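You operate a simulated robot arm through the tools that you are given. There is no shell and no other tool.

Carry out the task below with a simulated two-armed robot. There is one attempt and no reset: what you move stays moved.

Task
Wipe up the spill on the bar top with the grey napkin and put it back.
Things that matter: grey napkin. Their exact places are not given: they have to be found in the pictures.

It is judged by the outcome, as a careful person would: the job done as asked, and still so three seconds after it is handed in. It fails if anything else is knocked over, pushed out of place, dropped, spilled or broken. Flat cloth is picked up by pressing the open fingertips on it (5 to 10 N) and closing them slowly along it; thin cloth reads only 2 to 8 mm in the jaws.

Robot
Two 7-joint arms with two-finger parallel grippers on one trunk, on a base that moves. Base frame: it is fixed to the floor where the robot stands at the start and does not move with it; the origin is under the middle of the robot, x ahead of it, y to its left, z up. Lengths are in mm, angles in degrees, forces in N, time in s.
The left shoulder is at the start at [30, 119, 935], the right one opposite. With the tool pointing down near the work surface each hand reaches from about 280 to 680 mm from the robot's upright axis, wherever it stands, measured 20 degrees to its own side. Places, roughly: grey napkin [-1250, 1750, 1000]. Payload 3.43 kg a hand.
The TCP of each hand is the grasp point between the finger pads, 30 mm short of the fingertips. In the tool frame z runs along the fingers and y along their closing line. Largest opening 94 mm; finger width 28, thickness 10; the body of the gripper, 50 by 96 mm, starts 55 mm behind the TCP.
Orientation is that of the tool frame in the base frame, as a unit quaternion [w, x, y, z]. With the fingers straight down and closing along the base's y, the tool's x points along the base's -x, its y along +y and its z along -z.

Tools
- The arms move only by the tool send_rows. It takes "left_increments", "right_increments" or both (then of equal length, played together; a hand with none holds still); each is a list of rows, each a list of 7 numbers: the closure in counts, from 0 (fully open) to 255 (shut), then the shift along the tool's x, y, z in units of 40 mm (1.0 is 40 mm), then the turn, a rotation vector about the tool's x, y, z in units of 5 degrees (1.0 is 5 degrees). In form: [[claw, dx, dy, dz, wx, wy, wz], ...]. A call has 1 to 20 rows; each row shifts and turns the commanded pose from where the row before left it, along the tool's axes as they then stand. A call with a number of a shift or a turn outside -1 to 1 is refused whole. A row lasts 0.2 s, in which the tool goes at most 50 mm and 8.6 degrees; a call with a longer step from one row to the next is refused whole, and so is a gripper value outside its range. A pose out of reach is approached as far as the arm can. The call stops where the force on the tool passes 40 N (or 10 N more than at its start, if that is more) or the arm is blocked; 0.2 s more then pass. Each finger travels about 72 mm/s and halts on what it meets, pressing with about 22 N; the grip force reading is that of the motor and also rises with nothing between the fingers. The clock runs only during rows and for 0.2 s after the last one: add rows that do not move to give the fingers time. It gives the time, the measured TCP pose, the force on the tool (base axes), the opening and the grip force at its end, in the units of the frame above (readings bear some noise), with the torque about the TCP (base axes, N m) and any sound that the robot's microphone picked up.
- Cameras (640 x 400 px; columns grow to the right, rows downward): "scene" is now at [50.1, -8.4, 1648.2]; the picture's right is [-0.12, -0.99, 0.00], its down [-0.71, 0.08, -0.70] and it looks along [0.70, -0.08, -0.71] (base axes); focal length 264 px, centre (320, 200). "left" rides on the left gripper at [76, -14, -102] in its tool frame; the picture's right is [0.18, 0.98, 0.00], its down [-0.75, 0.14, -0.64] and it looks along [-0.63, 0.12, 0.77] (tool axes); focal length 243 px, centre (320, 200). "right" rides on the right gripper at [76, 14, -103] in its tool frame; the picture's right is [-0.18, 0.98, 0.00], its down [-0.75, -0.14, -0.64] and it looks along [-0.63, -0.12, 0.77] (tool axes); focal length 243 px, centre (320, 200).
- capture(camera): a new picture of that camera. No time passes.
- lift_body(by): moves the trunk up (or, below 0, down) by that many mm; the arms and the scene camera ride with it, the base frame stays. It gives what a move gives, with no picture.
- base_move(legs): drives the robot by 1 to 6 legs, each [ahead, turn to the left] in mm and degrees, along the robot's own axes; the way and the turn of a leg run together, so that a leg with both is an arc; at most 1500 mm and 180 degrees a leg. The arms and the cameras ride along, it lands a little off, and it stops where it bumps. It gives what a move gives.
- pan_tilt(pan, tilt): turns the head with the scene camera to pan (to the left, within 143 degrees either way) and tilt (down, from -29 to 69), counted from straight ahead of the robot. It gives what a move gives.
- pixel_to_xyz(camera, pixels): for up to 12 pixels [column, row] of the newest picture of that camera ("zoom" is the newest enlarged one), the place [x, y, z] in the base frame of the surface seen there, good to about 3 mm. No time passes.
- enlarge(camera, box): a new picture of the part [left, top, right, bottom] of that camera's present view, enlarged. No time passes.
- sign_off(): hands the job in; it is judged then, once.

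Leave the grippers open and the arms clear of the work at the hand-in unless told otherwise.

The tools are called by a JSON object that holds its "method" and its "body". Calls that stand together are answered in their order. send_rows: Moves the arms, as the interface text tells. Its arguments: {"type":"object","properties":{"left_increments":{"type":"array"},"right_increments":{"type":"array"}},"required":[]} The other tools are called the same way: lift_body (by) moves the trunk up or down; base_move (legs) drives the base; pan_tilt (pan, tilt) turns the head that bears the scene camera; capture (camera) takes a picture; pixel_to_xyz (camera, pixels) gives the place of the surface under pixels of a picture; enlarge (camera, box) takes an enlarged picture of a part of a camera's view; sign_off () hands the job in.

At the start:

```text
time_s: 0.0
left_eef_pos: [481.5, 220.4, 1075.7]
left_tcp_rot: [0.0, 0.0, 1.0, 0.001]
left_wrist_force: [0.0, 0.2, 0.6]
left_ft_torque: [-0.03, 0.01, 0.0]
left_gripper_width: 94.5
left_grasp_force: 0.0
right_eef_pos: [469.8, -155.0, 1123.8]
right_tcp_rot: [0.0, 0.001, 1.0, -0.001]
right_wrist_force: [-0.4, 0.7, 0.0]
right_ft_torque: [-0.02, 0.0, -0.01]
right_gripper_width: 94.1
right_grasp_force: 0.0
trunk travel left (down, up): [-200.0, 210.0]
robot x, y, heading: [-2.4, -2.9, -0.0]
head pan, tilt (commanded): [-6.7, 45.3]
```

scene: 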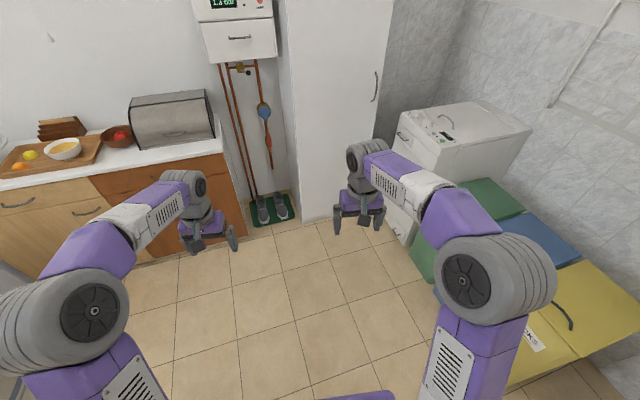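
right: 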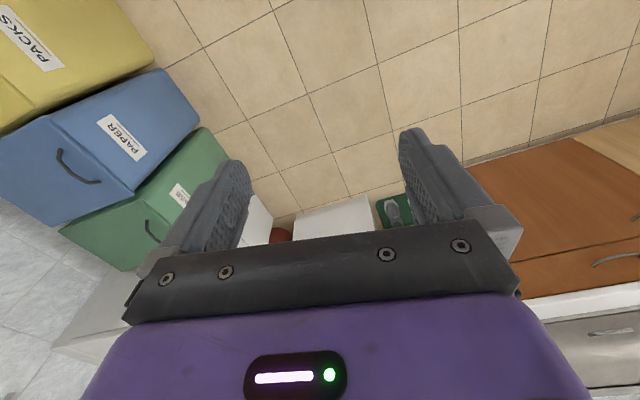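
left: 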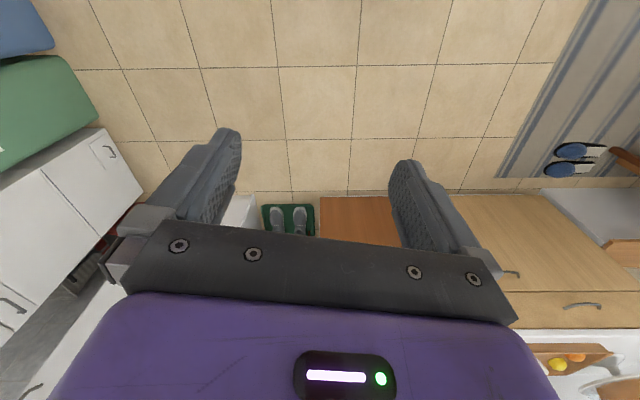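

The pictures show a kitchen counter ahead and to the left, and bins to the right. The napkin should be behind me on the left, near [-1250, 1750, 1000], so I turn the head that way (about 125 degrees to the left) to look.

{"method": "pan_tilt", "body": {"pan": 125, "tilt": 25}}

{"method": "capture", "body": {"camera": "scene"}}

```text
time_s: 2.1
left_eef_pos: [481.4, 221.0, 1075.1]
left_tcp_rot: [0.0, 0.0, 1.0, -0.001]
left_wrist_force: [0.2, 0.4, 0.0]
left_ft_torque: [-0.01, 0.0, 0.02]
left_gripper_width: 94.0
left_grasp_force: 0.1
right_eef_pos: [470.6, -154.9, 1122.8]
right_tcp_rot: [0.001, -0.001, 1.0, 0.0]
right_wrist_force: [0.0, -0.1, 0.4]
right_ft_torque: [0.04, 0.03, -0.02]
right_gripper_width: 93.8
right_grasp_force: 0.0
trunk travel left (down, up): [-200.0, 210.0]
robot x, y, heading: [-1.8, -1.9, -0.2]
head pan, tilt (commanded): [125.0, 25.0]
```

```text
taken
```

scene: 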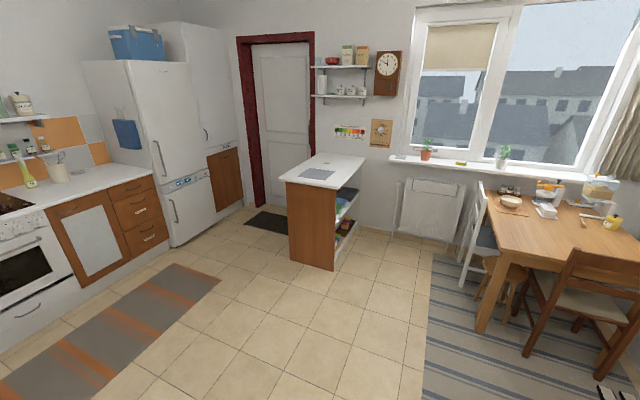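

I see a narrow bar in the middle, with a grey cloth on its top near (317,174). I enlarge it.

{"method": "enlarge", "body": {"camera": "scene", "box": [260, 130, 400, 220]}}

{"method": "pixel_to_xyz", "body": {"camera": "scene", "pixels": [[317, 174], [282, 178], [338, 186], [363, 157], [318, 154], [335, 270], [292, 262], [345, 166], [336, 162]]}}

```text
4.44 times, centred on (330, 175) of scene
```

zoom: 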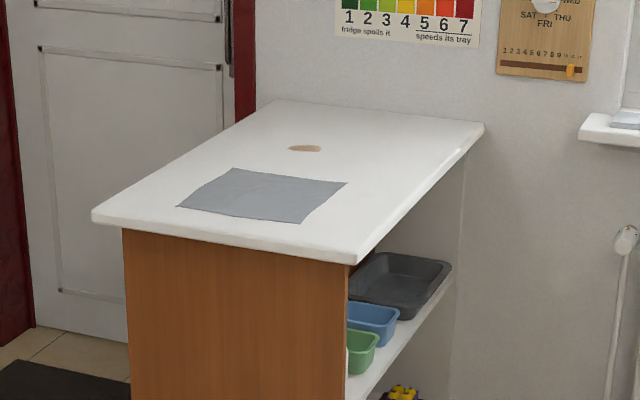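

```text
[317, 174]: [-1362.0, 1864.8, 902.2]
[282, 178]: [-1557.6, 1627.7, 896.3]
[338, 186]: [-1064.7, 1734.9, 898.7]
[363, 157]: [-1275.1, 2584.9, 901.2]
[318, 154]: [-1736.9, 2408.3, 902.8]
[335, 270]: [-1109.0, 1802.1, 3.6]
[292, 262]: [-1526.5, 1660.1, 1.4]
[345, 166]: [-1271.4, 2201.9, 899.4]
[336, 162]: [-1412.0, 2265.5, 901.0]
```

The bar top is at z about 900. In the enlarged picture the napkin lies at about (262,195) and a brown spill at about (305,149). I read places on both, along with the bar edges and the floor and furniture to the right of the bar.

{"method": "pixel_to_xyz", "body": {"camera": "zoom", "pixels": [[234, 168], [346, 182], [300, 223], [178, 206], [290, 148], [321, 149], [305, 145], [305, 152], [484, 124], [278, 100], [94, 214], [354, 263]]}}

{"method": "pixel_to_xyz", "body": {"camera": "scene", "pixels": [[400, 235], [462, 290], [474, 200], [425, 180], [480, 160], [420, 280], [380, 225], [478, 330], [430, 240], [340, 262], [350, 225]]}}

```text
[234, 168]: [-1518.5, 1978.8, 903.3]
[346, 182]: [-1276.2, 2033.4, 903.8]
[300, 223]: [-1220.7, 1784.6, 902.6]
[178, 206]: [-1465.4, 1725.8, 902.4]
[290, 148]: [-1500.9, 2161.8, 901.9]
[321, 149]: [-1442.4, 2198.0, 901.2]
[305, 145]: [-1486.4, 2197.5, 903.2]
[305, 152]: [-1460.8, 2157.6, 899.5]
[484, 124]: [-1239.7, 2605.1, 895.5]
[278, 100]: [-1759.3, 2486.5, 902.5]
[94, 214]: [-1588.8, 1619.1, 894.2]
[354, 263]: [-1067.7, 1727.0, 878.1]
```

```text
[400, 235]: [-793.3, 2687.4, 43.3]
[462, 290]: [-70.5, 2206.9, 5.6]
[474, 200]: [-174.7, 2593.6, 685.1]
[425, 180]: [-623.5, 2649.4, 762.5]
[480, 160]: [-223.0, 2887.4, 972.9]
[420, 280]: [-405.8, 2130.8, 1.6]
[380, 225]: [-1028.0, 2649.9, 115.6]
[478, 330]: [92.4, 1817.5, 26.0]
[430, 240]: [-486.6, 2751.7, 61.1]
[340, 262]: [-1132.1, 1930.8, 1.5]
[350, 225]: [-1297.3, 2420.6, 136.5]
```

The napkin is about 250 mm square, centred near (-1370, 1881). The spill is near (-1472, 2178), and the bar is turned about 12 degrees. Before driving I look straight down at my own base to see its footprint.

{"method": "pan_tilt", "body": {"pan": 0, "tilt": 69}}

{"method": "capture", "body": {"camera": "scene"}}

```text
time_s: 4.2
left_eef_pos: [481.3, 220.9, 1076.1]
left_tcp_rot: [0.001, 0.0, 1.0, -0.001]
left_wrist_force: [0.0, 0.2, 0.5]
left_ft_torque: [-0.02, 0.04, 0.02]
left_gripper_width: 93.8
left_grasp_force: 0.1
right_eef_pos: [470.5, -155.3, 1122.7]
right_tcp_rot: [-0.001, 0.0, 1.0, 0.0]
right_wrist_force: [-0.7, -0.7, -0.6]
right_ft_torque: [0.02, 0.02, 0.02]
right_gripper_width: 94.4
right_grasp_force: 0.0
trunk travel left (down, up): [-200.0, 210.0]
robot x, y, heading: [-1.5, -1.3, 0.0]
head pan, tilt (commanded): [0.0, 68.8]
```

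```text
taken
```

scene: 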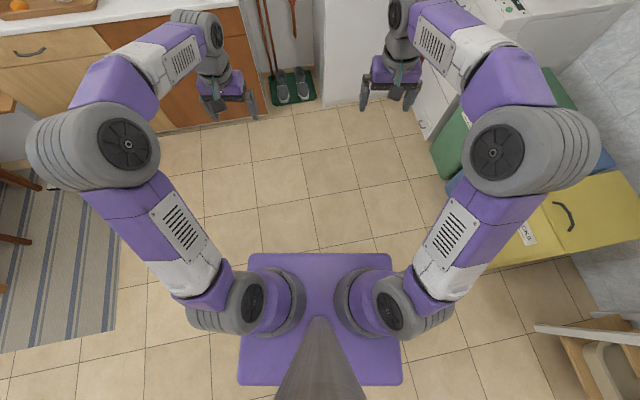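

The purple square around (320,320) may be the base or a deck. I read its corners and the elbows, which stick out to the sides.

{"method": "pixel_to_xyz", "body": {"camera": "scene", "pixels": [[252, 258], [388, 258], [242, 380], [398, 380], [320, 300], [40, 150], [590, 160], [320, 245], [100, 150], [320, 260], [320, 395], [550, 150]]}}

```text
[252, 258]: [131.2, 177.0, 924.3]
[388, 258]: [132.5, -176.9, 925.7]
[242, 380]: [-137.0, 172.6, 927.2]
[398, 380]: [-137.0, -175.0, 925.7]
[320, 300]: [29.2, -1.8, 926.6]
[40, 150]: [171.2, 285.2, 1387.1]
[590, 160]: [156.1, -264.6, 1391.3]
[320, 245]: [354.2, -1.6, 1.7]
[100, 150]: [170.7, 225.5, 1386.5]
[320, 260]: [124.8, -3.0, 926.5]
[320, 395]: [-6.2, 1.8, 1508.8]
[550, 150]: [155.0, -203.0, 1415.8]
```

The trunk reaches only about 135 mm ahead of the axis, and no base shows beyond about 300 mm on the floor. The plan is to stand on the open shelf side of the bar, facing it. First I turn left about 107 degrees and drive 1500 mm along a clear lane, well away from the bar's corner at (-1068, 1727). The head looks ahead.

{"method": "base_move", "body": {"legs": [[0, 106.9], [1500, 0]]}}

{"method": "pan_tilt", "body": {"pan": 20, "tilt": 40}}

{"method": "capture", "body": {"camera": "scene"}}

```text
time_s: 16.1
left_eef_pos: [-666.3, 1901.9, 1074.5]
left_tcp_rot: [0.0, 0.779, -0.627, -0.001]
left_wrist_force: [0.5, 0.6, -0.4]
left_ft_torque: [-0.01, 0.03, 0.0]
left_gripper_width: 94.1
left_grasp_force: 0.1
right_eef_pos: [-296.3, 1971.0, 1123.2]
right_tcp_rot: [0.0, 0.779, -0.627, 0.0]
right_wrist_force: [-0.1, -0.2, 0.5]
right_ft_torque: [-0.02, -0.01, -0.01]
right_gripper_width: 93.7
right_grasp_force: 0.1
trunk travel left (down, up): [-200.0, 210.0]
robot x, y, heading: [-345.9, 1480.6, 102.1]
head pan, tilt (commanded): [0.0, 68.8]
```

```text
time_s: 17.0
left_eef_pos: [-665.7, 1901.2, 1075.5]
left_tcp_rot: [0.0, 0.778, -0.628, 0.0]
left_wrist_force: [0.9, -0.2, 0.2]
left_ft_torque: [0.0, 0.0, -0.04]
left_gripper_width: 94.1
left_grasp_force: 0.0
right_eef_pos: [-296.4, 1970.1, 1123.8]
right_tcp_rot: [-0.001, 0.779, -0.627, -0.001]
right_wrist_force: [0.5, 0.4, -0.2]
right_ft_torque: [0.0, 0.0, -0.01]
right_gripper_width: 93.9
right_grasp_force: 0.0
trunk travel left (down, up): [-200.0, 210.0]
robot x, y, heading: [-345.2, 1479.3, 102.2]
head pan, tilt (commanded): [20.0, 40.0]
```

```text
taken
```

scene: 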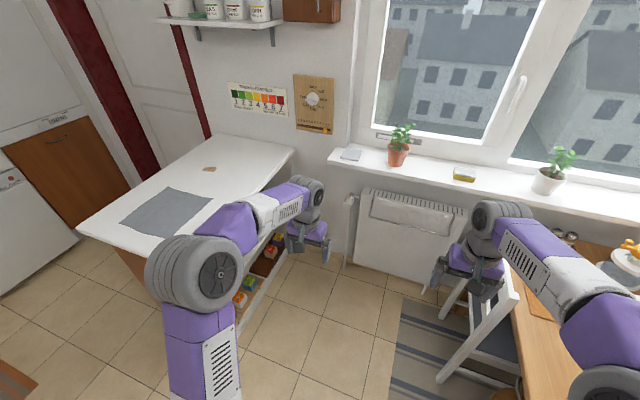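

I'm at (-345, 1479), heading 102. The way to the bar's open side is clear, but a window sill with plants sticks out at the far wall. I measure the sill edge, the spill at (209,169), the napkin corners and the bar corners from this closer view.

{"method": "pixel_to_xyz", "body": {"camera": "scene", "pixels": [[332, 157], [400, 170], [348, 205], [500, 190], [209, 169], [167, 187], [208, 201], [166, 236], [122, 222], [80, 228], [294, 152], [220, 135]]}}

{"method": "enlarge", "body": {"camera": "scene", "box": [80, 120, 300, 260]}}

```text
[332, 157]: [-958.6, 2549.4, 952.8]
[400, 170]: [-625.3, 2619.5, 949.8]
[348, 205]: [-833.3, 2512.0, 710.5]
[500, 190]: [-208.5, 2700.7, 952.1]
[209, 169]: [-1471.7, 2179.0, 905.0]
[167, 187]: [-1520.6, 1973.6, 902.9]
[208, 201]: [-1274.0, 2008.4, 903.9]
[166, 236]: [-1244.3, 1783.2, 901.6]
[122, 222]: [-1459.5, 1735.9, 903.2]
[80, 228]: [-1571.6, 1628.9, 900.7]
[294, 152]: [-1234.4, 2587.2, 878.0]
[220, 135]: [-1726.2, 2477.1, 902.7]
```

```text
2.86 times, centred on (190, 190) of scene
```

zoom: 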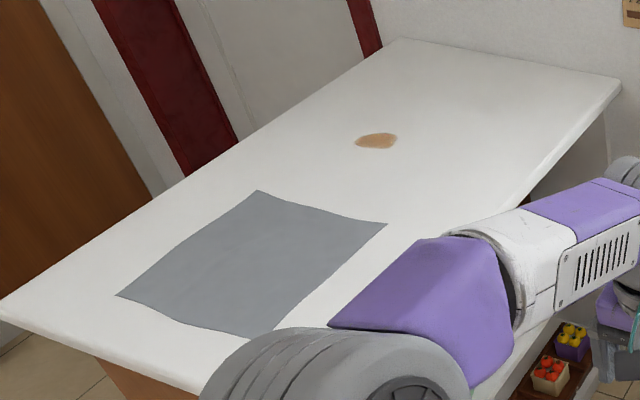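

The sill front is at y about 2550–2620 and z 953, with plants on it, so I keep the hands short of it. The spill is a light brown patch at (376,141) in the enlarged picture, about 60 mm wide. I turn left 18 degrees and drive 650 mm to a spot about 450 mm off the bar's open side.

{"method": "base_move", "body": {"legs": [[0, 18], [650, 0]]}}

{"method": "capture", "body": {"camera": "scene"}}

```text
time_s: 21.6
left_eef_pos: [-1087.7, 2353.3, 1075.7]
left_tcp_rot: [0.0, 0.861, -0.509, 0.0]
left_wrist_force: [0.5, -0.3, -1.0]
left_ft_torque: [-0.01, -0.01, -0.02]
left_gripper_width: 93.9
left_grasp_force: 0.0
right_eef_pos: [-752.3, 2525.6, 1123.7]
right_tcp_rot: [0.001, 0.861, -0.509, 0.0]
right_wrist_force: [-0.4, 0.3, 0.2]
right_ft_torque: [0.0, -0.01, -0.01]
right_gripper_width: 93.8
right_grasp_force: 0.0
trunk travel left (down, up): [-200.0, 210.0]
robot x, y, heading: [-664.0, 2039.2, 118.7]
head pan, tilt (commanded): [20.0, 40.0]
```

```text
taken
```

scene: 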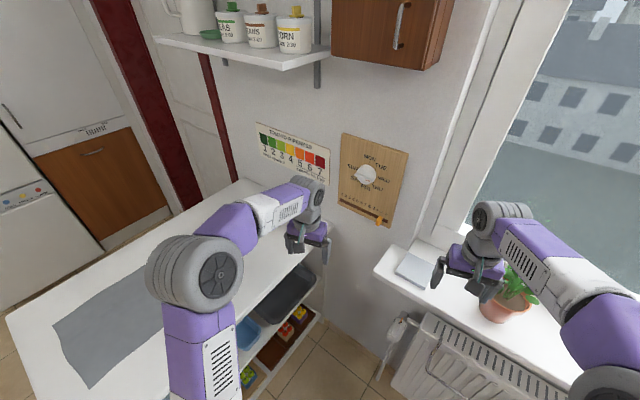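

I'm at (-664, 2039), heading 118.7. The right hand is over the sill but moves away from it when I turn left, and nothing stands in the sweep. I turn left 73 degrees to face the bar squarely.

{"method": "base_move", "body": {"legs": [[0, 73]]}}

{"method": "pan_tilt", "body": {"pan": 0, "tilt": 50}}

{"method": "capture", "body": {"camera": "scene"}}

```text
time_s: 25.0
left_eef_pos: [-1101.1, 1739.9, 1075.2]
left_tcp_rot: [0.001, 0.997, 0.082, -0.001]
left_wrist_force: [1.2, -0.3, -0.2]
left_ft_torque: [0.01, 0.01, 0.03]
left_gripper_width: 94.0
left_grasp_force: 0.1
right_eef_pos: [-1152.0, 2113.0, 1123.1]
right_tcp_rot: [0.0, 0.997, 0.083, -0.001]
right_wrist_force: [0.1, 0.4, -0.4]
right_ft_torque: [-0.01, -0.01, 0.02]
right_gripper_width: 94.1
right_grasp_force: 0.1
trunk travel left (down, up): [-200.0, 210.0]
robot x, y, heading: [-661.5, 2041.7, -170.7]
head pan, tilt (commanded): [20.0, 40.0]
```

```text
time_s: 25.9
left_eef_pos: [-1101.9, 1741.0, 1075.7]
left_tcp_rot: [0.0, 0.997, 0.082, 0.0]
left_wrist_force: [-0.7, -0.7, 0.8]
left_ft_torque: [0.0, 0.02, 0.01]
left_gripper_width: 94.1
left_grasp_force: 0.0
right_eef_pos: [-1151.1, 2111.6, 1123.0]
right_tcp_rot: [0.0, 0.997, 0.082, 0.0]
right_wrist_force: [0.8, 0.0, 0.7]
right_ft_torque: [0.02, -0.01, -0.01]
right_gripper_width: 94.2
right_grasp_force: 0.1
trunk travel left (down, up): [-200.0, 210.0]
robot x, y, heading: [-660.7, 2035.2, -170.4]
head pan, tilt (commanded): [0.0, 50.0]
```

```text
taken
```

scene: 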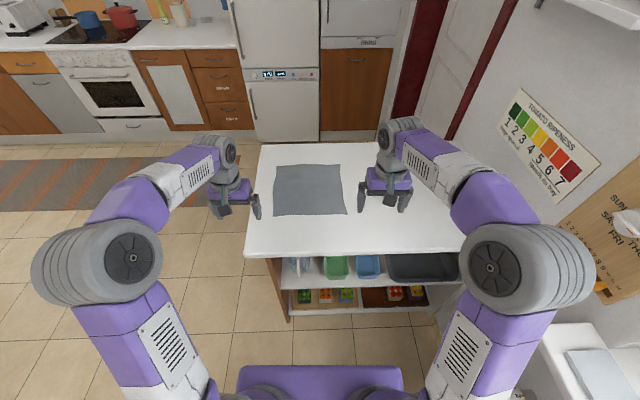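

I'm now facing the bar, heading -170.5, with the axis about 460 mm off its edge. I nudge the heading 2.3 degrees left and drive 120 mm ahead, then look down to check the gap.

{"method": "base_move", "body": {"legs": [[0, 2.3], [120, 0]]}}

{"method": "pan_tilt", "body": {"pan": 0, "tilt": 66}}

{"method": "capture", "body": {"camera": "scene"}}

```text
time_s: 27.5
left_eef_pos: [-1209.8, 1697.9, 1075.1]
left_tcp_rot: [0.0, 0.995, 0.101, 0.0]
left_wrist_force: [-0.3, 0.5, -0.1]
left_ft_torque: [0.0, -0.01, 0.0]
left_gripper_width: 94.2
left_grasp_force: 0.1
right_eef_pos: [-1275.1, 2068.5, 1123.2]
right_tcp_rot: [0.0, 0.995, 0.102, 0.0]
right_wrist_force: [0.2, -0.2, -0.6]
right_ft_torque: [0.01, -0.01, 0.04]
right_gripper_width: 93.8
right_grasp_force: 0.1
trunk travel left (down, up): [-200.0, 210.0]
robot x, y, heading: [-781.4, 2015.6, -168.3]
head pan, tilt (commanded): [0.0, 50.0]
```

```text
time_s: 28.3
left_eef_pos: [-1208.8, 1698.0, 1075.5]
left_tcp_rot: [-0.001, 0.995, 0.102, 0.001]
left_wrist_force: [-0.4, -0.4, 0.2]
left_ft_torque: [-0.04, 0.02, 0.02]
left_gripper_width: 93.8
left_grasp_force: 0.0
right_eef_pos: [-1273.8, 2068.2, 1123.4]
right_tcp_rot: [0.0, 0.995, 0.102, 0.0]
right_wrist_force: [-0.4, 0.1, -0.4]
right_ft_torque: [-0.02, -0.02, 0.01]
right_gripper_width: 93.9
right_grasp_force: 0.0
trunk travel left (down, up): [-200.0, 210.0]
robot x, y, heading: [-780.1, 2010.7, -168.1]
head pan, tilt (commanded): [0.0, 66.0]
```

```text
taken
```

scene: 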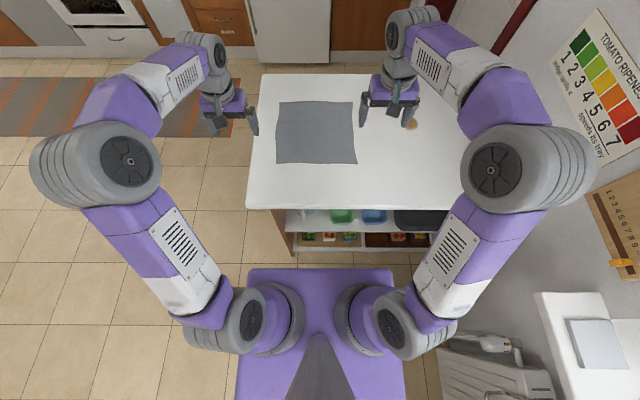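

I'm at (-780, 2012). The napkin spans about (277–356, 101–164) and the spill is at about (410,124), partly behind the right gripper. I measure these points and the floor gap in front of the trunk.

{"method": "pixel_to_xyz", "body": {"camera": "scene", "pixels": [[278, 102], [354, 101], [357, 164], [276, 160], [408, 127], [414, 124], [412, 121], [320, 264], [300, 256], [320, 208], [250, 206], [262, 76]]}}

{"method": "enlarge", "body": {"camera": "scene", "box": [250, 70, 470, 210]}}

```text
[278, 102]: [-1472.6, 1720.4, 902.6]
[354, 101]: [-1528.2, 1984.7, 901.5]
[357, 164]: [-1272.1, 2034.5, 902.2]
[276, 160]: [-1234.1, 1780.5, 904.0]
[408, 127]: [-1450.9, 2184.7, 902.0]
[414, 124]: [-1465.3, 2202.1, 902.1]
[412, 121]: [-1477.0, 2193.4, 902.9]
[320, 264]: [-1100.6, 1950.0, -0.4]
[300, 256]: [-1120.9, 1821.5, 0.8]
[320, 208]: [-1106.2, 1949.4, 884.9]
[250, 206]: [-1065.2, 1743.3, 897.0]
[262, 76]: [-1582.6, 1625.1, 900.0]
```

```text
2.86 times, centred on (360, 140) of scene
```

zoom: 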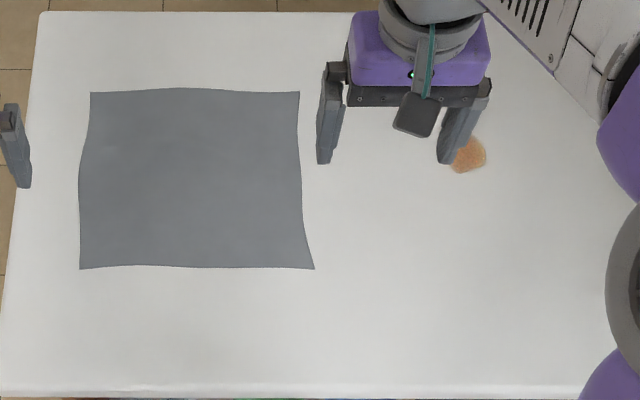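

The floor is clear to at least 300 mm ahead of the axis, and the bar's body starts at about 370 mm. I creep 55 mm ahead so that one arm, the right one, can reach both napkin and spill.

{"method": "base_move", "body": {"legs": [[55, 0]]}}

{"method": "capture", "body": {"camera": "scene"}}

{"method": "capture", "body": {"camera": "right"}}

```text
time_s: 29.2
left_eef_pos: [-1265.1, 1686.8, 1074.1]
left_tcp_rot: [-0.001, 0.995, 0.1, 0.001]
left_wrist_force: [-0.5, 0.1, 0.1]
left_ft_torque: [-0.02, -0.03, -0.02]
left_gripper_width: 94.0
left_grasp_force: 0.1
right_eef_pos: [-1328.5, 2058.3, 1122.7]
right_tcp_rot: [0.0, 0.995, 0.102, 0.001]
right_wrist_force: [-0.1, 0.5, -0.8]
right_ft_torque: [0.04, 0.02, -0.01]
right_gripper_width: 93.9
right_grasp_force: 0.2
trunk travel left (down, up): [-200.0, 210.0]
robot x, y, heading: [-837.3, 2000.4, -168.7]
head pan, tilt (commanded): [0.0, 66.0]
```

```text
taken
```

scene: 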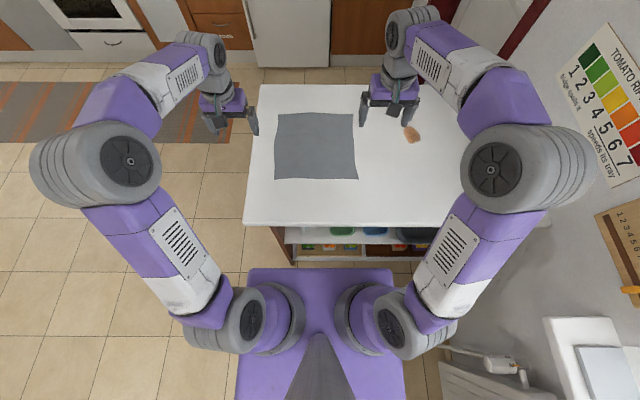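

```text
taken
```

right: 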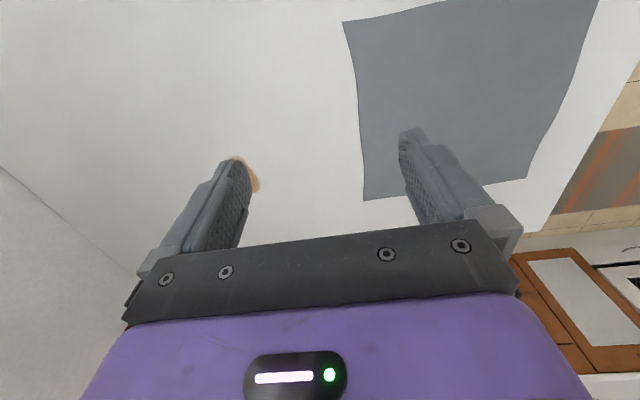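

The base is at (-837, 2000), heading -168.7. I can see the full napkin and the spill at (411,134). I now move the right hand over the napkin centre (about [-1377, 1880]) at roughly z 983, with fingers about 60 mm apart. The left hand moves a bit outward and up to stay clear.

{"method": "send_rows", "body": {"right_increments": [[90, -0.347, 0.6875, 0.583, 0, 0, 0], [90, -0.347, 0.6875, 0.583, 0, 0, 0], [90, -0.347, 0.6875, 0.583, 0, 0, 0], [90, -0.347, 0.6875, 0.583, 0, 0, 0], [90, -0.347, 0.6875, 0.583, 0, 0, 0], [90, -0.347, 0.6875, 0.583, 0, 0, 0], [90, 0, 0, 0, 0, 0, 0]], "left_increments": [[0, 0, 0.5, -0.4, 0, 0, 0], [0, 0, 0.5, -0.4, 0, 0, 0], [0, 0, 0.5, -0.4, 0, 0, 0], [0, 0, 0.5, -0.4, 0, 0, 0], [0, 0, 0.5, 0, 0, 0, 0], [0, 0, 0, 0, 0, 0, 0], [0, 0, 0, 0, 0, 0, 0]]}}

{"method": "capture", "body": {"camera": "right"}}

{"method": "capture", "body": {"camera": "scene"}}

```text
time_s: 30.8
left_eef_pos: [-1241.8, 1591.8, 1142.2]
left_tcp_rot: [0.001, 0.995, 0.101, 0.0]
left_wrist_force: [0.9, 0.5, 0.7]
left_ft_torque: [-0.01, 0.03, -0.02]
left_gripper_width: 93.8
left_grasp_force: 0.0
right_eef_pos: [-1375.1, 1877.8, 984.0]
right_tcp_rot: [0.0, 0.995, 0.102, 0.001]
right_wrist_force: [0.5, -0.6, -0.1]
right_ft_torque: [0.02, -0.01, 0.02]
right_gripper_width: 60.7
right_grasp_force: 0.0
trunk travel left (down, up): [-200.0, 210.0]
robot x, y, heading: [-838.4, 2004.8, -168.6]
head pan, tilt (commanded): [0.0, 66.0]
```

```text
taken
```

right: 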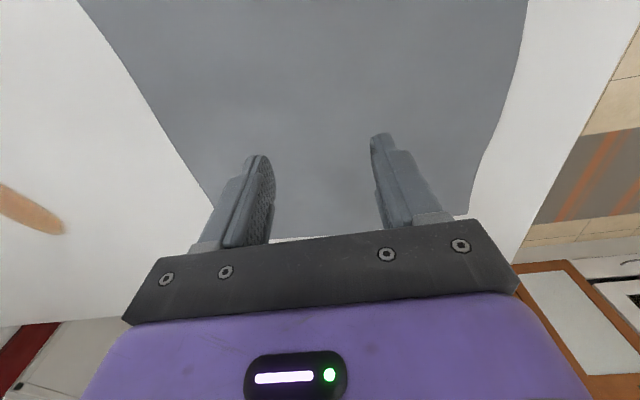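

```text
taken
```

scene: 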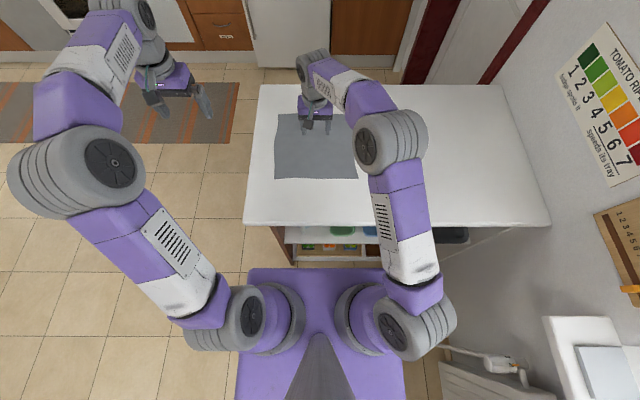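

The hand is over the napkin at z 984, so the fingertips are about 52 mm above the cloth. I lower it 46 mm to just above, then in small steps until I read contact.

{"method": "send_rows", "body": {"right_increments": [[90, 0, 0, 0.5, 0, 0, 0], [90, 0, 0, 0.4, 0, 0, 0], [90, 0, 0, 0.2, 0, 0, 0], [90, 0, 0, 0.05, 0, 0, 0], [90, 0, 0, 0, 0, 0, 0]]}}

```text
time_s: 32.0
left_eef_pos: [-1243.2, 1590.4, 1142.6]
left_tcp_rot: [0.0, 0.995, 0.101, -0.001]
left_wrist_force: [0.1, 0.5, 0.4]
left_ft_torque: [0.02, 0.0, 0.02]
left_gripper_width: 94.3
left_grasp_force: 0.1
right_eef_pos: [-1377.2, 1879.3, 938.2]
right_tcp_rot: [0.0, 0.995, 0.1, 0.0]
right_wrist_force: [0.2, -0.1, -0.5]
right_ft_torque: [-0.03, -0.03, -0.03]
right_gripper_width: 60.8
right_grasp_force: 0.0
trunk travel left (down, up): [-200.0, 210.0]
robot x, y, heading: [-838.5, 2002.9, -168.5]
head pan, tilt (commanded): [0.0, 66.0]
```

There's no contact yet at z 938. I lower another 5 mm in 1–2 mm steps.

{"method": "send_rows", "body": {"right_increments": [[90, 0, 0, 0.05, 0, 0, 0], [90, 0, 0, 0.05, 0, 0, 0], [90, 0, 0, 0.025, 0, 0, 0], [90, 0, 0, 0, 0, 0, 0]]}}

```text
time_s: 33.0
left_eef_pos: [-1243.1, 1590.3, 1140.9]
left_tcp_rot: [-0.001, 0.995, 0.101, 0.0]
left_wrist_force: [-0.7, 0.1, 0.5]
left_ft_torque: [-0.03, 0.02, -0.03]
left_gripper_width: 94.2
left_grasp_force: 0.0
right_eef_pos: [-1376.6, 1880.7, 932.4]
right_tcp_rot: [0.0, 0.995, 0.101, 0.0]
right_wrist_force: [-0.2, -0.5, -0.2]
right_ft_torque: [0.0, 0.05, -0.01]
right_gripper_width: 60.8
right_grasp_force: 0.0
trunk travel left (down, up): [-200.0, 210.0]
robot x, y, heading: [-833.5, 2000.2, -168.4]
head pan, tilt (commanded): [0.0, 66.0]
```

Still no force at z 932.4. I go down in 1 mm steps.

{"method": "send_rows", "body": {"right_increments": [[90, 0, 0, 0.025, 0, 0, 0], [90, 0, 0, 0.025, 0, 0, 0], [90, 0, 0, 0, 0, 0, 0]]}}

```text
time_s: 33.8
left_eef_pos: [-1243.2, 1591.0, 1141.5]
left_tcp_rot: [0.001, 0.995, 0.101, -0.001]
left_wrist_force: [0.3, 0.1, -0.2]
left_ft_torque: [-0.02, -0.01, 0.02]
left_gripper_width: 94.0
left_grasp_force: 0.0
right_eef_pos: [-1376.9, 1880.0, 930.3]
right_tcp_rot: [0.0, 0.995, 0.101, 0.0]
right_wrist_force: [-0.5, -0.4, 2.4]
right_ft_torque: [0.06, 0.02, 0.02]
right_gripper_width: 61.0
right_grasp_force: 0.1
trunk travel left (down, up): [-200.0, 210.0]
robot x, y, heading: [-838.3, 2000.7, -168.4]
head pan, tilt (commanded): [0.0, 66.0]
```

I have contact, 2.4 N at z 930.3. I press a further 1 mm to get 5–10 N.

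{"method": "send_rows", "body": {"right_increments": [[90, 0, 0, 0.025, 0, 0, 0], [90, 0, 0, 0, 0, 0, 0]]}}

```text
time_s: 34.4
left_eef_pos: [-1241.5, 1591.0, 1141.3]
left_tcp_rot: [0.0, 0.995, 0.101, 0.0]
left_wrist_force: [0.3, -0.1, -0.1]
left_ft_torque: [0.03, -0.01, 0.01]
left_gripper_width: 93.8
left_grasp_force: 0.1
right_eef_pos: [-1376.5, 1880.4, 931.8]
right_tcp_rot: [0.001, 0.995, 0.101, -0.001]
right_wrist_force: [-1.4, 1.5, 9.9]
right_ft_torque: [0.19, 0.06, 0.01]
right_gripper_width: 61.2
right_grasp_force: 0.4
trunk travel left (down, up): [-200.0, 210.0]
robot x, y, heading: [-835.0, 2002.6, -168.7]
head pan, tilt (commanded): [0.0, 66.0]
```

It reads 9.9 N, at the top of the range. I ease off 0.3 mm and close the fingers slowly along the cloth, about 10 counts a row.

{"method": "send_rows", "body": {"right_increments": [[90, 0, 0, -0.008, 0, 0, 0], [100, 0, 0, 0, 0, 0, 0], [110, 0, 0, 0, 0, 0, 0], [120, 0, 0, 0, 0, 0, 0], [130, 0, 0, 0, 0, 0, 0], [140, 0, 0, 0, 0, 0, 0], [150, 0, 0, 0, 0, 0, 0], [160, 0, 0, 0, 0, 0, 0]]}}

{"method": "capture", "body": {"camera": "right"}}

```text
time_s: 36.2
left_eef_pos: [-1241.6, 1591.4, 1142.5]
left_tcp_rot: [0.0, 0.995, 0.101, -0.001]
left_wrist_force: [0.5, 0.3, 0.9]
left_ft_torque: [0.01, -0.01, -0.01]
left_gripper_width: 94.0
left_grasp_force: 0.1
right_eef_pos: [-1375.9, 1879.3, 930.8]
right_tcp_rot: [0.0, 0.995, 0.102, -0.002]
right_wrist_force: [-0.2, -0.2, 19.3]
right_ft_torque: [0.22, -0.01, -0.03]
right_gripper_width: 33.9
right_grasp_force: 0.0
trunk travel left (down, up): [-200.0, 210.0]
robot x, y, heading: [-840.3, 2007.1, -168.2]
head pan, tilt (commanded): [0.0, 66.0]
```

```text
taken
```

right: 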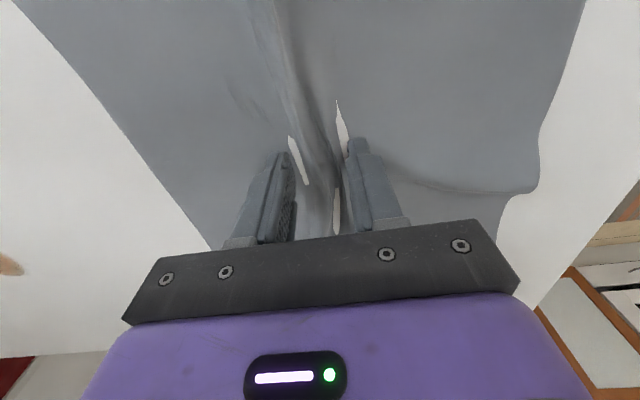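

The cloth is folding up between the fingers at (315,160), but the press has risen to 19 N. I back off about 1.2 mm and continue closing slowly.

{"method": "send_rows", "body": {"right_increments": [[160, 0, 0, -0.03, 0, 0, 0], [170, 0, 0, 0, 0, 0, 0], [180, 0, 0, 0, 0, 0, 0], [190, 0, 0, 0, 0, 0, 0]]}}

```text
time_s: 37.2
left_eef_pos: [-1242.0, 1589.4, 1142.3]
left_tcp_rot: [0.0, 0.995, 0.101, -0.001]
left_wrist_force: [0.2, 0.0, 0.2]
left_ft_torque: [0.0, -0.02, 0.03]
left_gripper_width: 94.0
left_grasp_force: 0.1
right_eef_pos: [-1375.7, 1878.9, 931.1]
right_tcp_rot: [0.0, 0.995, 0.101, 0.0]
right_wrist_force: [0.7, 0.0, 12.0]
right_ft_torque: [0.08, 0.0, -0.01]
right_gripper_width: 22.9
right_grasp_force: 0.1
trunk travel left (down, up): [-200.0, 210.0]
robot x, y, heading: [-836.2, 2002.9, -168.3]
head pan, tilt (commanded): [0.0, 66.0]
```

It reads 12 N at a 23 mm opening. I ease another 0.4 mm and close fully, slowly, with some still rows so the fingers can settle.

{"method": "send_rows", "body": {"right_increments": [[195, 0, 0, -0.01, 0, 0, 0], [205, 0, 0, 0, 0, 0, 0], [215, 0, 0, 0, 0, 0, 0], [225, 0, 0, 0, 0, 0, 0], [235, 0, 0, 0, 0, 0, 0], [245, 0, 0, 0, 0, 0, 0], [255, 0, 0, 0, 0, 0, 0], [255, 0, 0, 0, 0, 0, 0], [255, 0, 0, 0, 0, 0, 0]]}}

{"method": "capture", "body": {"camera": "right"}}

{"method": "capture", "body": {"camera": "scene"}}

```text
time_s: 39.2
left_eef_pos: [-1242.2, 1590.7, 1142.7]
left_tcp_rot: [0.0, 0.995, 0.1, 0.0]
left_wrist_force: [-0.1, 0.5, 0.1]
left_ft_torque: [0.02, -0.03, 0.03]
left_gripper_width: 94.1
left_grasp_force: 0.1
right_eef_pos: [-1375.7, 1878.8, 931.7]
right_tcp_rot: [-0.001, 0.995, 0.101, -0.001]
right_wrist_force: [1.3, -0.7, 9.0]
right_ft_torque: [-0.04, -0.02, 0.01]
right_gripper_width: 2.1
right_grasp_force: 21.8
trunk travel left (down, up): [-200.0, 210.0]
robot x, y, heading: [-835.5, 2002.6, -168.3]
head pan, tilt (commanded): [0.0, 66.0]
```

```text
taken
```

right: 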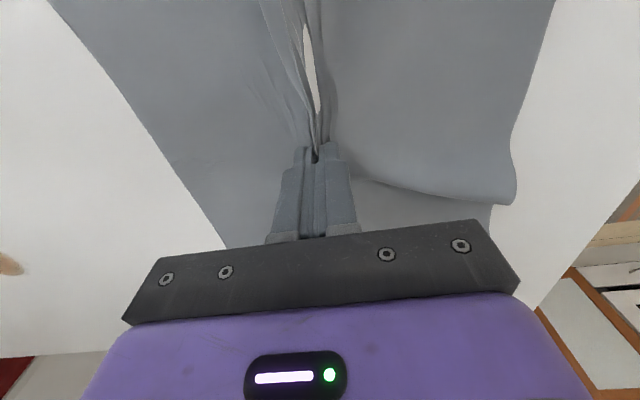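

```text
taken
```

scene: 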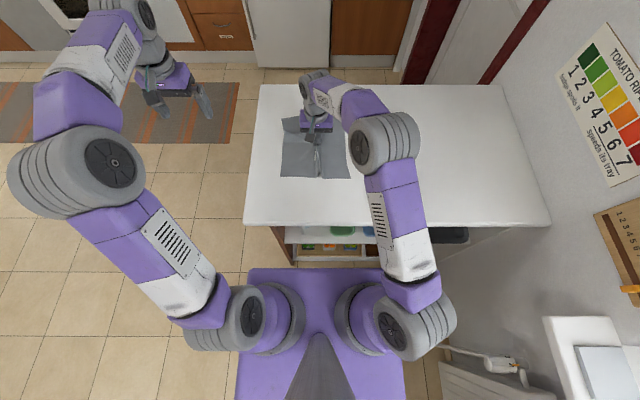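

The jaws read 2.1 mm with 21.8 N, which matches thin cloth held. I lift 30 mm to check that the cloth comes along.

{"method": "send_rows", "body": {"right_increments": [[255, 0, 0, -0.25, 0, 0, 0], [255, 0, 0, -0.25, 0, 0, 0], [255, 0, 0, -0.25, 0, 0, 0], [255, 0, 0, 0, 0, 0, 0]]}}

{"method": "capture", "body": {"camera": "right"}}

{"method": "enlarge", "body": {"camera": "scene", "box": [240, 60, 460, 200]}}

```text
time_s: 40.2
left_eef_pos: [-1243.4, 1590.5, 1141.6]
left_tcp_rot: [0.0, 0.995, 0.101, 0.0]
left_wrist_force: [0.2, -0.3, 0.4]
left_ft_torque: [0.0, 0.0, -0.03]
left_gripper_width: 93.9
left_grasp_force: 0.1
right_eef_pos: [-1376.3, 1878.6, 961.8]
right_tcp_rot: [0.0, 0.995, 0.101, 0.0]
right_wrist_force: [0.3, 0.3, -0.3]
right_ft_torque: [0.01, 0.0, -0.02]
right_gripper_width: 2.2
right_grasp_force: 21.8
trunk travel left (down, up): [-200.0, 210.0]
robot x, y, heading: [-838.8, 1999.3, -168.3]
head pan, tilt (commanded): [0.0, 66.0]
```

```text
taken
```

right: 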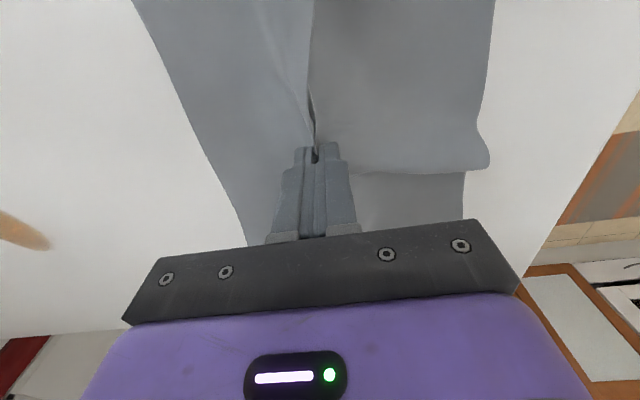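

```text
2.86 times, centred on (350, 130) of scene
```

zoom: 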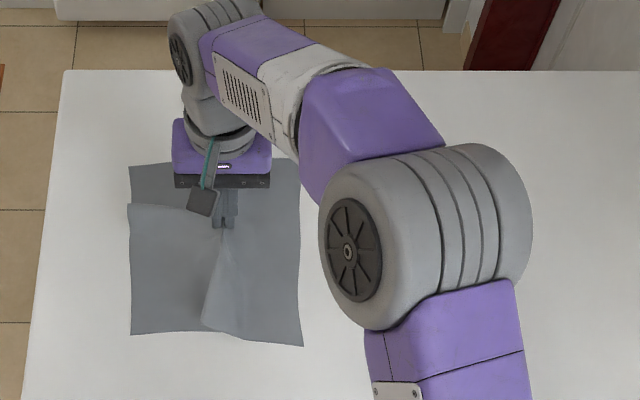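

The cloth is held: a fold stands in the fingers and the flaps hang from it. I carry it low over the bar to the spill at about [-1472, 2178], which is 312 mm along tool -y and 33 mm along tool -x, raised 24 mm more.

{"method": "send_rows", "body": {"right_increments": [[255, 0, 0, -0.6, 0, 0, 0], [255, -0.103, -0.977, 0, 0, 0, 0], [255, -0.103, -0.977, 0, 0, 0, 0], [255, -0.103, -0.977, 0, 0, 0, 0], [255, -0.103, -0.977, 0, 0, 0, 0], [255, -0.103, -0.977, 0, 0, 0, 0], [255, -0.103, -0.977, 0, 0, 0, 0], [255, -0.103, -0.977, 0, 0, 0, 0], [255, -0.103, -0.977, 0, 0, 0, 0], [255, 0, 0, 0, 0, 0, 0]]}}

{"method": "capture", "body": {"camera": "right"}}

{"method": "capture", "body": {"camera": "scene"}}

```text
time_s: 42.4
left_eef_pos: [-1243.0, 1590.4, 1142.1]
left_tcp_rot: [0.0, 0.995, 0.102, 0.0]
left_wrist_force: [-0.3, -0.7, -0.2]
left_ft_torque: [0.04, 0.02, 0.01]
left_gripper_width: 94.2
left_grasp_force: 0.0
right_eef_pos: [-1471.0, 2182.0, 988.4]
right_tcp_rot: [0.0, 0.995, 0.101, -0.001]
right_wrist_force: [0.0, -0.8, -0.8]
right_ft_torque: [0.02, 0.01, 0.01]
right_gripper_width: 2.5
right_grasp_force: 21.8
trunk travel left (down, up): [-200.0, 210.0]
robot x, y, heading: [-834.6, 2004.7, -168.4]
head pan, tilt (commanded): [0.0, 66.0]
```

```text
taken
```

right: 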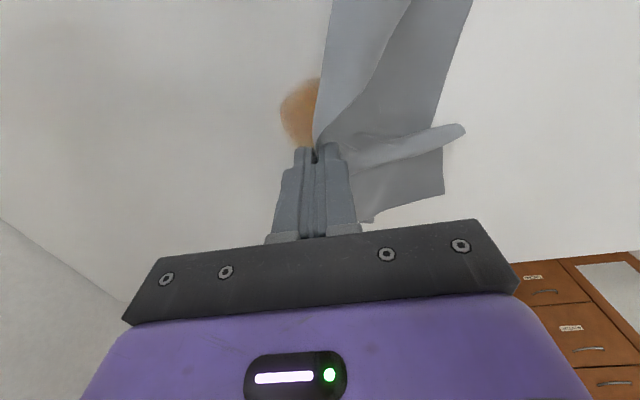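

```text
taken
```

scene: 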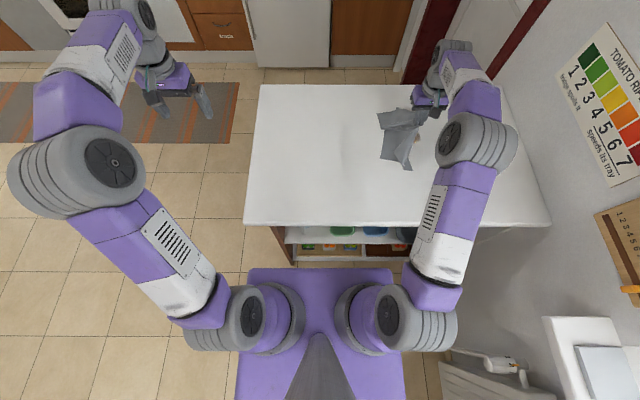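

The napkin trails to the left of the fingers, and the spill shows in the wrist picture at (300,112). I read its edges precisely before pressing down.

{"method": "pixel_to_xyz", "body": {"camera": "right", "pixels": [[281, 112], [290, 88], [316, 80], [300, 100], [294, 142], [310, 140], [305, 120]]}}

{"method": "enlarge", "body": {"camera": "right", "box": [230, 40, 390, 140]}}

```text
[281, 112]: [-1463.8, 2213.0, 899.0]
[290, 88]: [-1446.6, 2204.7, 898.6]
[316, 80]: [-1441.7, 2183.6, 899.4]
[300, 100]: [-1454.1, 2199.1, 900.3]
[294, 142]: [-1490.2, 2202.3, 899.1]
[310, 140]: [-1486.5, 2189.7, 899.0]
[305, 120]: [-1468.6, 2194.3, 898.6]
```

```text
4.00 times, centred on (310, 90) of right
```

zoom: 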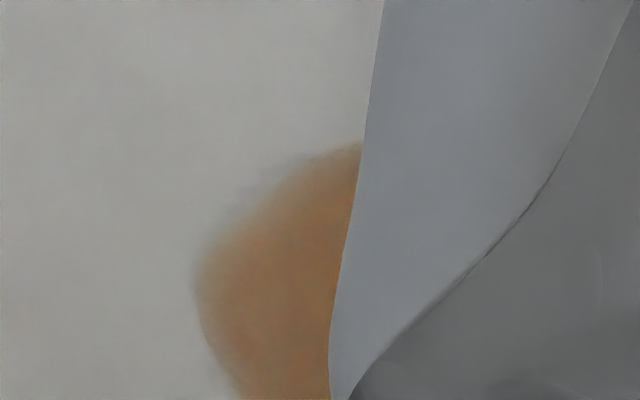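

The spill is a patch of about 60 mm radius-to-edge, from x -1501 to -1442 and y 2157 to 2213, centred near (-1470, 2184). I lower the napkin onto it, 52 mm first, then in fine steps.

{"method": "send_rows", "body": {"right_increments": [[255, 0, 0, 0.5, 0, 0, 0], [255, 0, 0, 0.5, 0, 0, 0], [255, 0, 0, 0.2, 0, 0, 0], [255, 0, 0, 0.05, 0, 0, 0], [255, 0, 0, 0.05, 0, 0, 0], [255, 0, 0, 0, 0, 0, 0]]}}

```text
time_s: 43.8
left_eef_pos: [-1242.7, 1589.3, 1141.5]
left_tcp_rot: [0.001, 0.995, 0.101, 0.0]
left_wrist_force: [-0.4, 0.0, -0.1]
left_ft_torque: [-0.03, -0.03, 0.01]
left_gripper_width: 94.2
left_grasp_force: 0.0
right_eef_pos: [-1472.1, 2179.2, 934.5]
right_tcp_rot: [0.0, 0.995, 0.102, 0.0]
right_wrist_force: [-0.1, 0.2, -0.8]
right_ft_torque: [0.04, 0.03, 0.01]
right_gripper_width: 2.3
right_grasp_force: 22.0
trunk travel left (down, up): [-200.0, 210.0]
robot x, y, heading: [-838.2, 1999.8, -168.3]
head pan, tilt (commanded): [0.0, 66.0]
```

There's no contact yet at z 934.5. I go down 3 mm more in 1 mm steps.

{"method": "send_rows", "body": {"right_increments": [[255, 0, 0, 0.025, 0, 0, 0], [255, 0, 0, 0.025, 0, 0, 0], [255, 0, 0, 0.025, 0, 0, 0], [255, 0, 0, 0, 0, 0, 0]]}}

```text
time_s: 44.8
left_eef_pos: [-1243.4, 1589.3, 1141.4]
left_tcp_rot: [-0.001, 0.995, 0.101, 0.0]
left_wrist_force: [0.3, 0.3, 0.0]
left_ft_torque: [-0.02, 0.01, -0.03]
left_gripper_width: 94.0
left_grasp_force: 0.0
right_eef_pos: [-1472.5, 2178.6, 931.7]
right_tcp_rot: [0.0, 0.995, 0.101, -0.001]
right_wrist_force: [-1.2, 1.5, 4.3]
right_ft_torque: [0.03, 0.04, 0.01]
right_gripper_width: 2.3
right_grasp_force: 22.0
trunk travel left (down, up): [-200.0, 210.0]
robot x, y, heading: [-835.3, 1997.4, -168.3]
head pan, tilt (commanded): [0.0, 66.0]
```

Contact reads 4.3 N. I press 0.3 mm more and make the first strokes along tool y (about 50 mm either way) across the spill's middle line, watching the force.

{"method": "send_rows", "body": {"right_increments": [[255, 0, 0, 0.008, 0, 0, 0], [255, 0, -0.42, 0, 0, 0, 0], [255, 0, -0.42, 0, 0, 0, 0], [255, 0, -0.42, 0, 0, 0, 0], [255, 0, 0.5, 0, 0, 0, 0], [255, 0, 0.5, 0, 0, 0, 0], [255, 0, 0.5, 0, 0, 0, 0], [255, 0, 0.5, 0, 0, 0, 0], [255, 0, 0.5, 0, 0, 0, 0], [255, 0, 0, 0, 0, 0, 0]]}}

{"method": "capture", "body": {"camera": "right"}}

{"method": "capture", "body": {"camera": "scene"}}

```text
time_s: 47.0
left_eef_pos: [-1242.8, 1591.2, 1141.7]
left_tcp_rot: [-0.001, 0.995, 0.101, 0.0]
left_wrist_force: [-0.5, -0.6, -0.3]
left_ft_torque: [0.0, 0.01, 0.01]
left_gripper_width: 94.2
left_grasp_force: 0.1
right_eef_pos: [-1461.9, 2130.5, 931.4]
right_tcp_rot: [0.001, 0.995, 0.102, -0.001]
right_wrist_force: [-0.8, 3.3, 10.2]
right_ft_torque: [0.11, 0.01, -0.01]
right_gripper_width: 2.4
right_grasp_force: 21.9
trunk travel left (down, up): [-200.0, 210.0]
robot x, y, heading: [-833.7, 2001.4, -168.4]
head pan, tilt (commanded): [0.0, 66.0]
```

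```text
taken
```

right: 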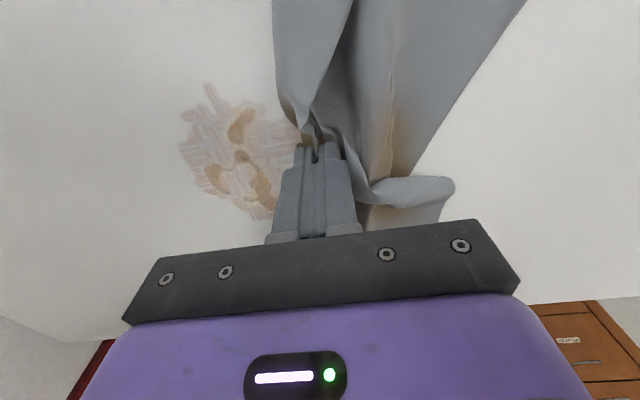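

```text
taken
```

scene: 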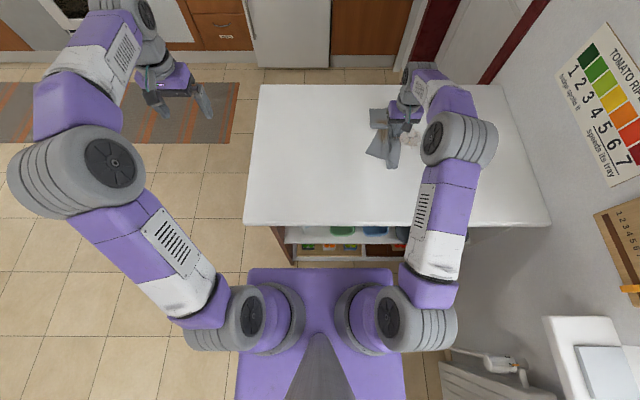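

The wipe works: much of the spill is gone and streaks and patches are left around (180–290, 85–215) in the wrist picture. I enlarge and read where the residue lies.

{"method": "enlarge", "body": {"camera": "right", "box": [150, 60, 342, 240]}}

{"method": "pixel_to_xyz", "body": {"camera": "right", "pixels": [[180, 115], [208, 85], [285, 125], [270, 190], [265, 213], [205, 190], [240, 120], [185, 150], [300, 130]]}}

```text
2.22 times, centred on (246, 150) of right
```

zoom: 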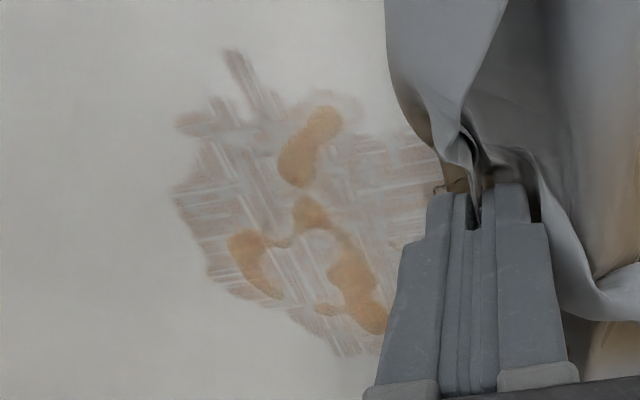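

```text
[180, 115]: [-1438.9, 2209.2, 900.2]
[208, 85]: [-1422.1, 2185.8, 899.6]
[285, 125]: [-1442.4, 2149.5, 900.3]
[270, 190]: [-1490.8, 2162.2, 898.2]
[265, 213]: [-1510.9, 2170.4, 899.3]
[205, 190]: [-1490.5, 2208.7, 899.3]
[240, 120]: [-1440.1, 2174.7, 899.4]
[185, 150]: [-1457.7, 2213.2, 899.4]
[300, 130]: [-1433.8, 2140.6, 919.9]
```

Patches remain over about ±45 mm around (-1468, 2180). I wipe the far half of the patch in lines: shift 36 mm away from the robot, then three strokes along tool y, stepping 15 mm each time, at about 10 N.

{"method": "send_rows", "body": {"right_increments": [[255, -0.45, 0, 0, 0, 0, 0], [255, -0.45, 0, 0, 0, 0, 0], [255, 0, -0.55, 0, 0, 0, 0], [255, 0, -0.55, 0, 0, 0, 0], [255, 0, -0.55, 0, 0, 0, 0], [255, 0, -0.55, 0, 0, 0, 0], [255, 0, -0.55, 0, 0, 0, 0], [255, 0.375, 0, 0, 0, 0, 0], [255, 0, 0.55, 0, 0, 0, 0], [255, 0, 0.55, 0, 0, 0, 0], [255, 0, 0.55, 0, 0, 0, 0], [255, 0, 0.55, 0, 0, 0, 0], [255, 0, 0.55, 0, 0, 0, 0], [255, 0.375, 0, 0, 0, 0, 0], [255, 0, -0.55, 0, 0, 0, 0], [255, 0, -0.55, 0, 0, 0, 0], [255, 0, -0.55, 0, 0, 0, 0], [255, 0, -0.55, 0, 0, 0, 0], [255, 0, -0.55, 0, 0, 0, 0]]}}

{"method": "capture", "body": {"camera": "right"}}

```text
time_s: 51.0
left_eef_pos: [-1243.2, 1589.4, 1141.8]
left_tcp_rot: [0.0, 0.995, 0.101, 0.0]
left_wrist_force: [0.6, -0.2, -1.0]
left_ft_torque: [0.03, 0.01, 0.0]
left_gripper_width: 94.0
left_grasp_force: 0.1
right_eef_pos: [-1516.0, 2234.1, 931.8]
right_tcp_rot: [0.001, 0.995, 0.101, 0.0]
right_wrist_force: [-0.6, 0.0, 0.2]
right_ft_torque: [-0.02, -0.01, 0.0]
right_gripper_width: 2.3
right_grasp_force: 22.2
right hand out of reach, approached as far as the arm can: row 8, 9, 10, 11, 12, 13, 14, 16, 18, 19
trunk travel left (down, up): [-200.0, 210.0]
robot x, y, heading: [-834.6, 2003.1, -168.6]
head pan, tilt (commanded): [0.0, 66.0]
```

```text
taken
```

right: 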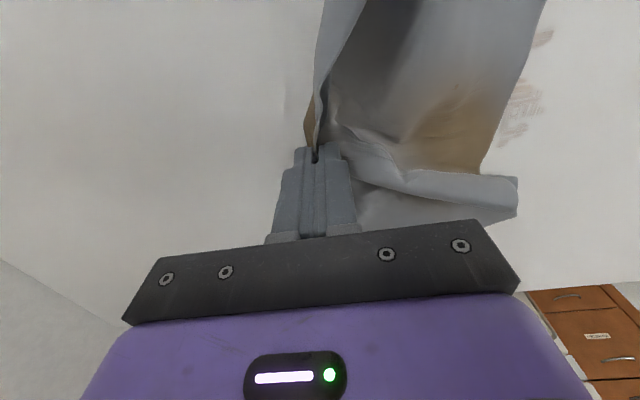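

That stroke ran past the arm's reach at the far-right end, and the hand stopped at (-1516, 2234). Raising the trunk brings the shoulder nearer wrist height and gives more horizontal reach. I raise it 150 mm, which also lifts the napkin and lets me see the residue.

{"method": "lift_body", "body": {"by": 150}}

{"method": "capture", "body": {"camera": "right"}}

{"method": "capture", "body": {"camera": "scene"}}

```text
time_s: 52.8
left_eef_pos: [-1242.4, 1589.9, 1291.4]
left_tcp_rot: [0.0, 0.995, 0.101, 0.0]
left_wrist_force: [0.3, -0.2, 0.1]
left_ft_torque: [0.01, 0.01, -0.01]
left_gripper_width: 94.0
left_grasp_force: 0.0
right_eef_pos: [-1515.2, 2233.0, 1081.9]
right_tcp_rot: [0.001, 0.995, 0.101, 0.0]
right_wrist_force: [-0.1, -0.6, 0.0]
right_ft_torque: [0.02, -0.02, 0.01]
right_gripper_width: 2.2
right_grasp_force: 22.1
trunk travel left (down, up): [-350.0, 60.0]
robot x, y, heading: [-837.7, 2002.3, -168.5]
head pan, tilt (commanded): [0.0, 66.0]
```

```text
taken
```

right: 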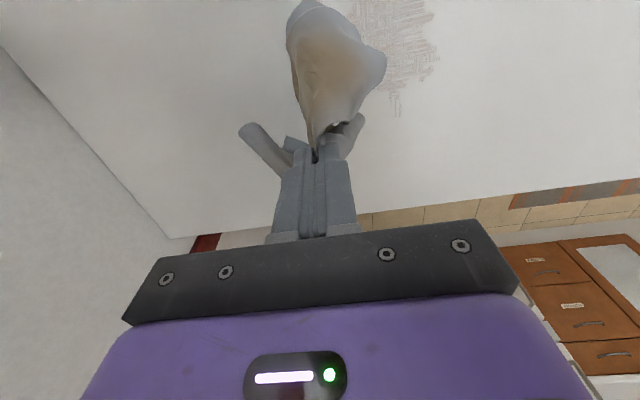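

```text
taken
```

scene: 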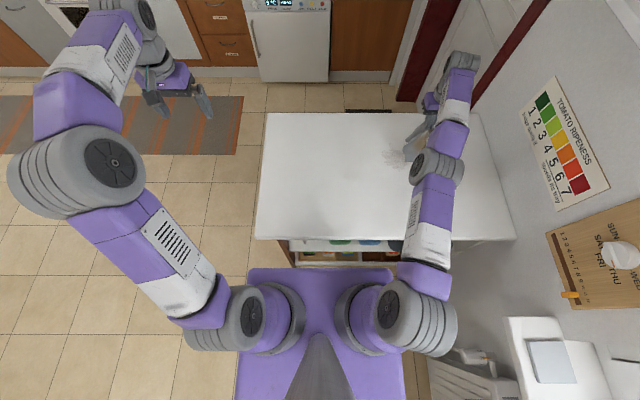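

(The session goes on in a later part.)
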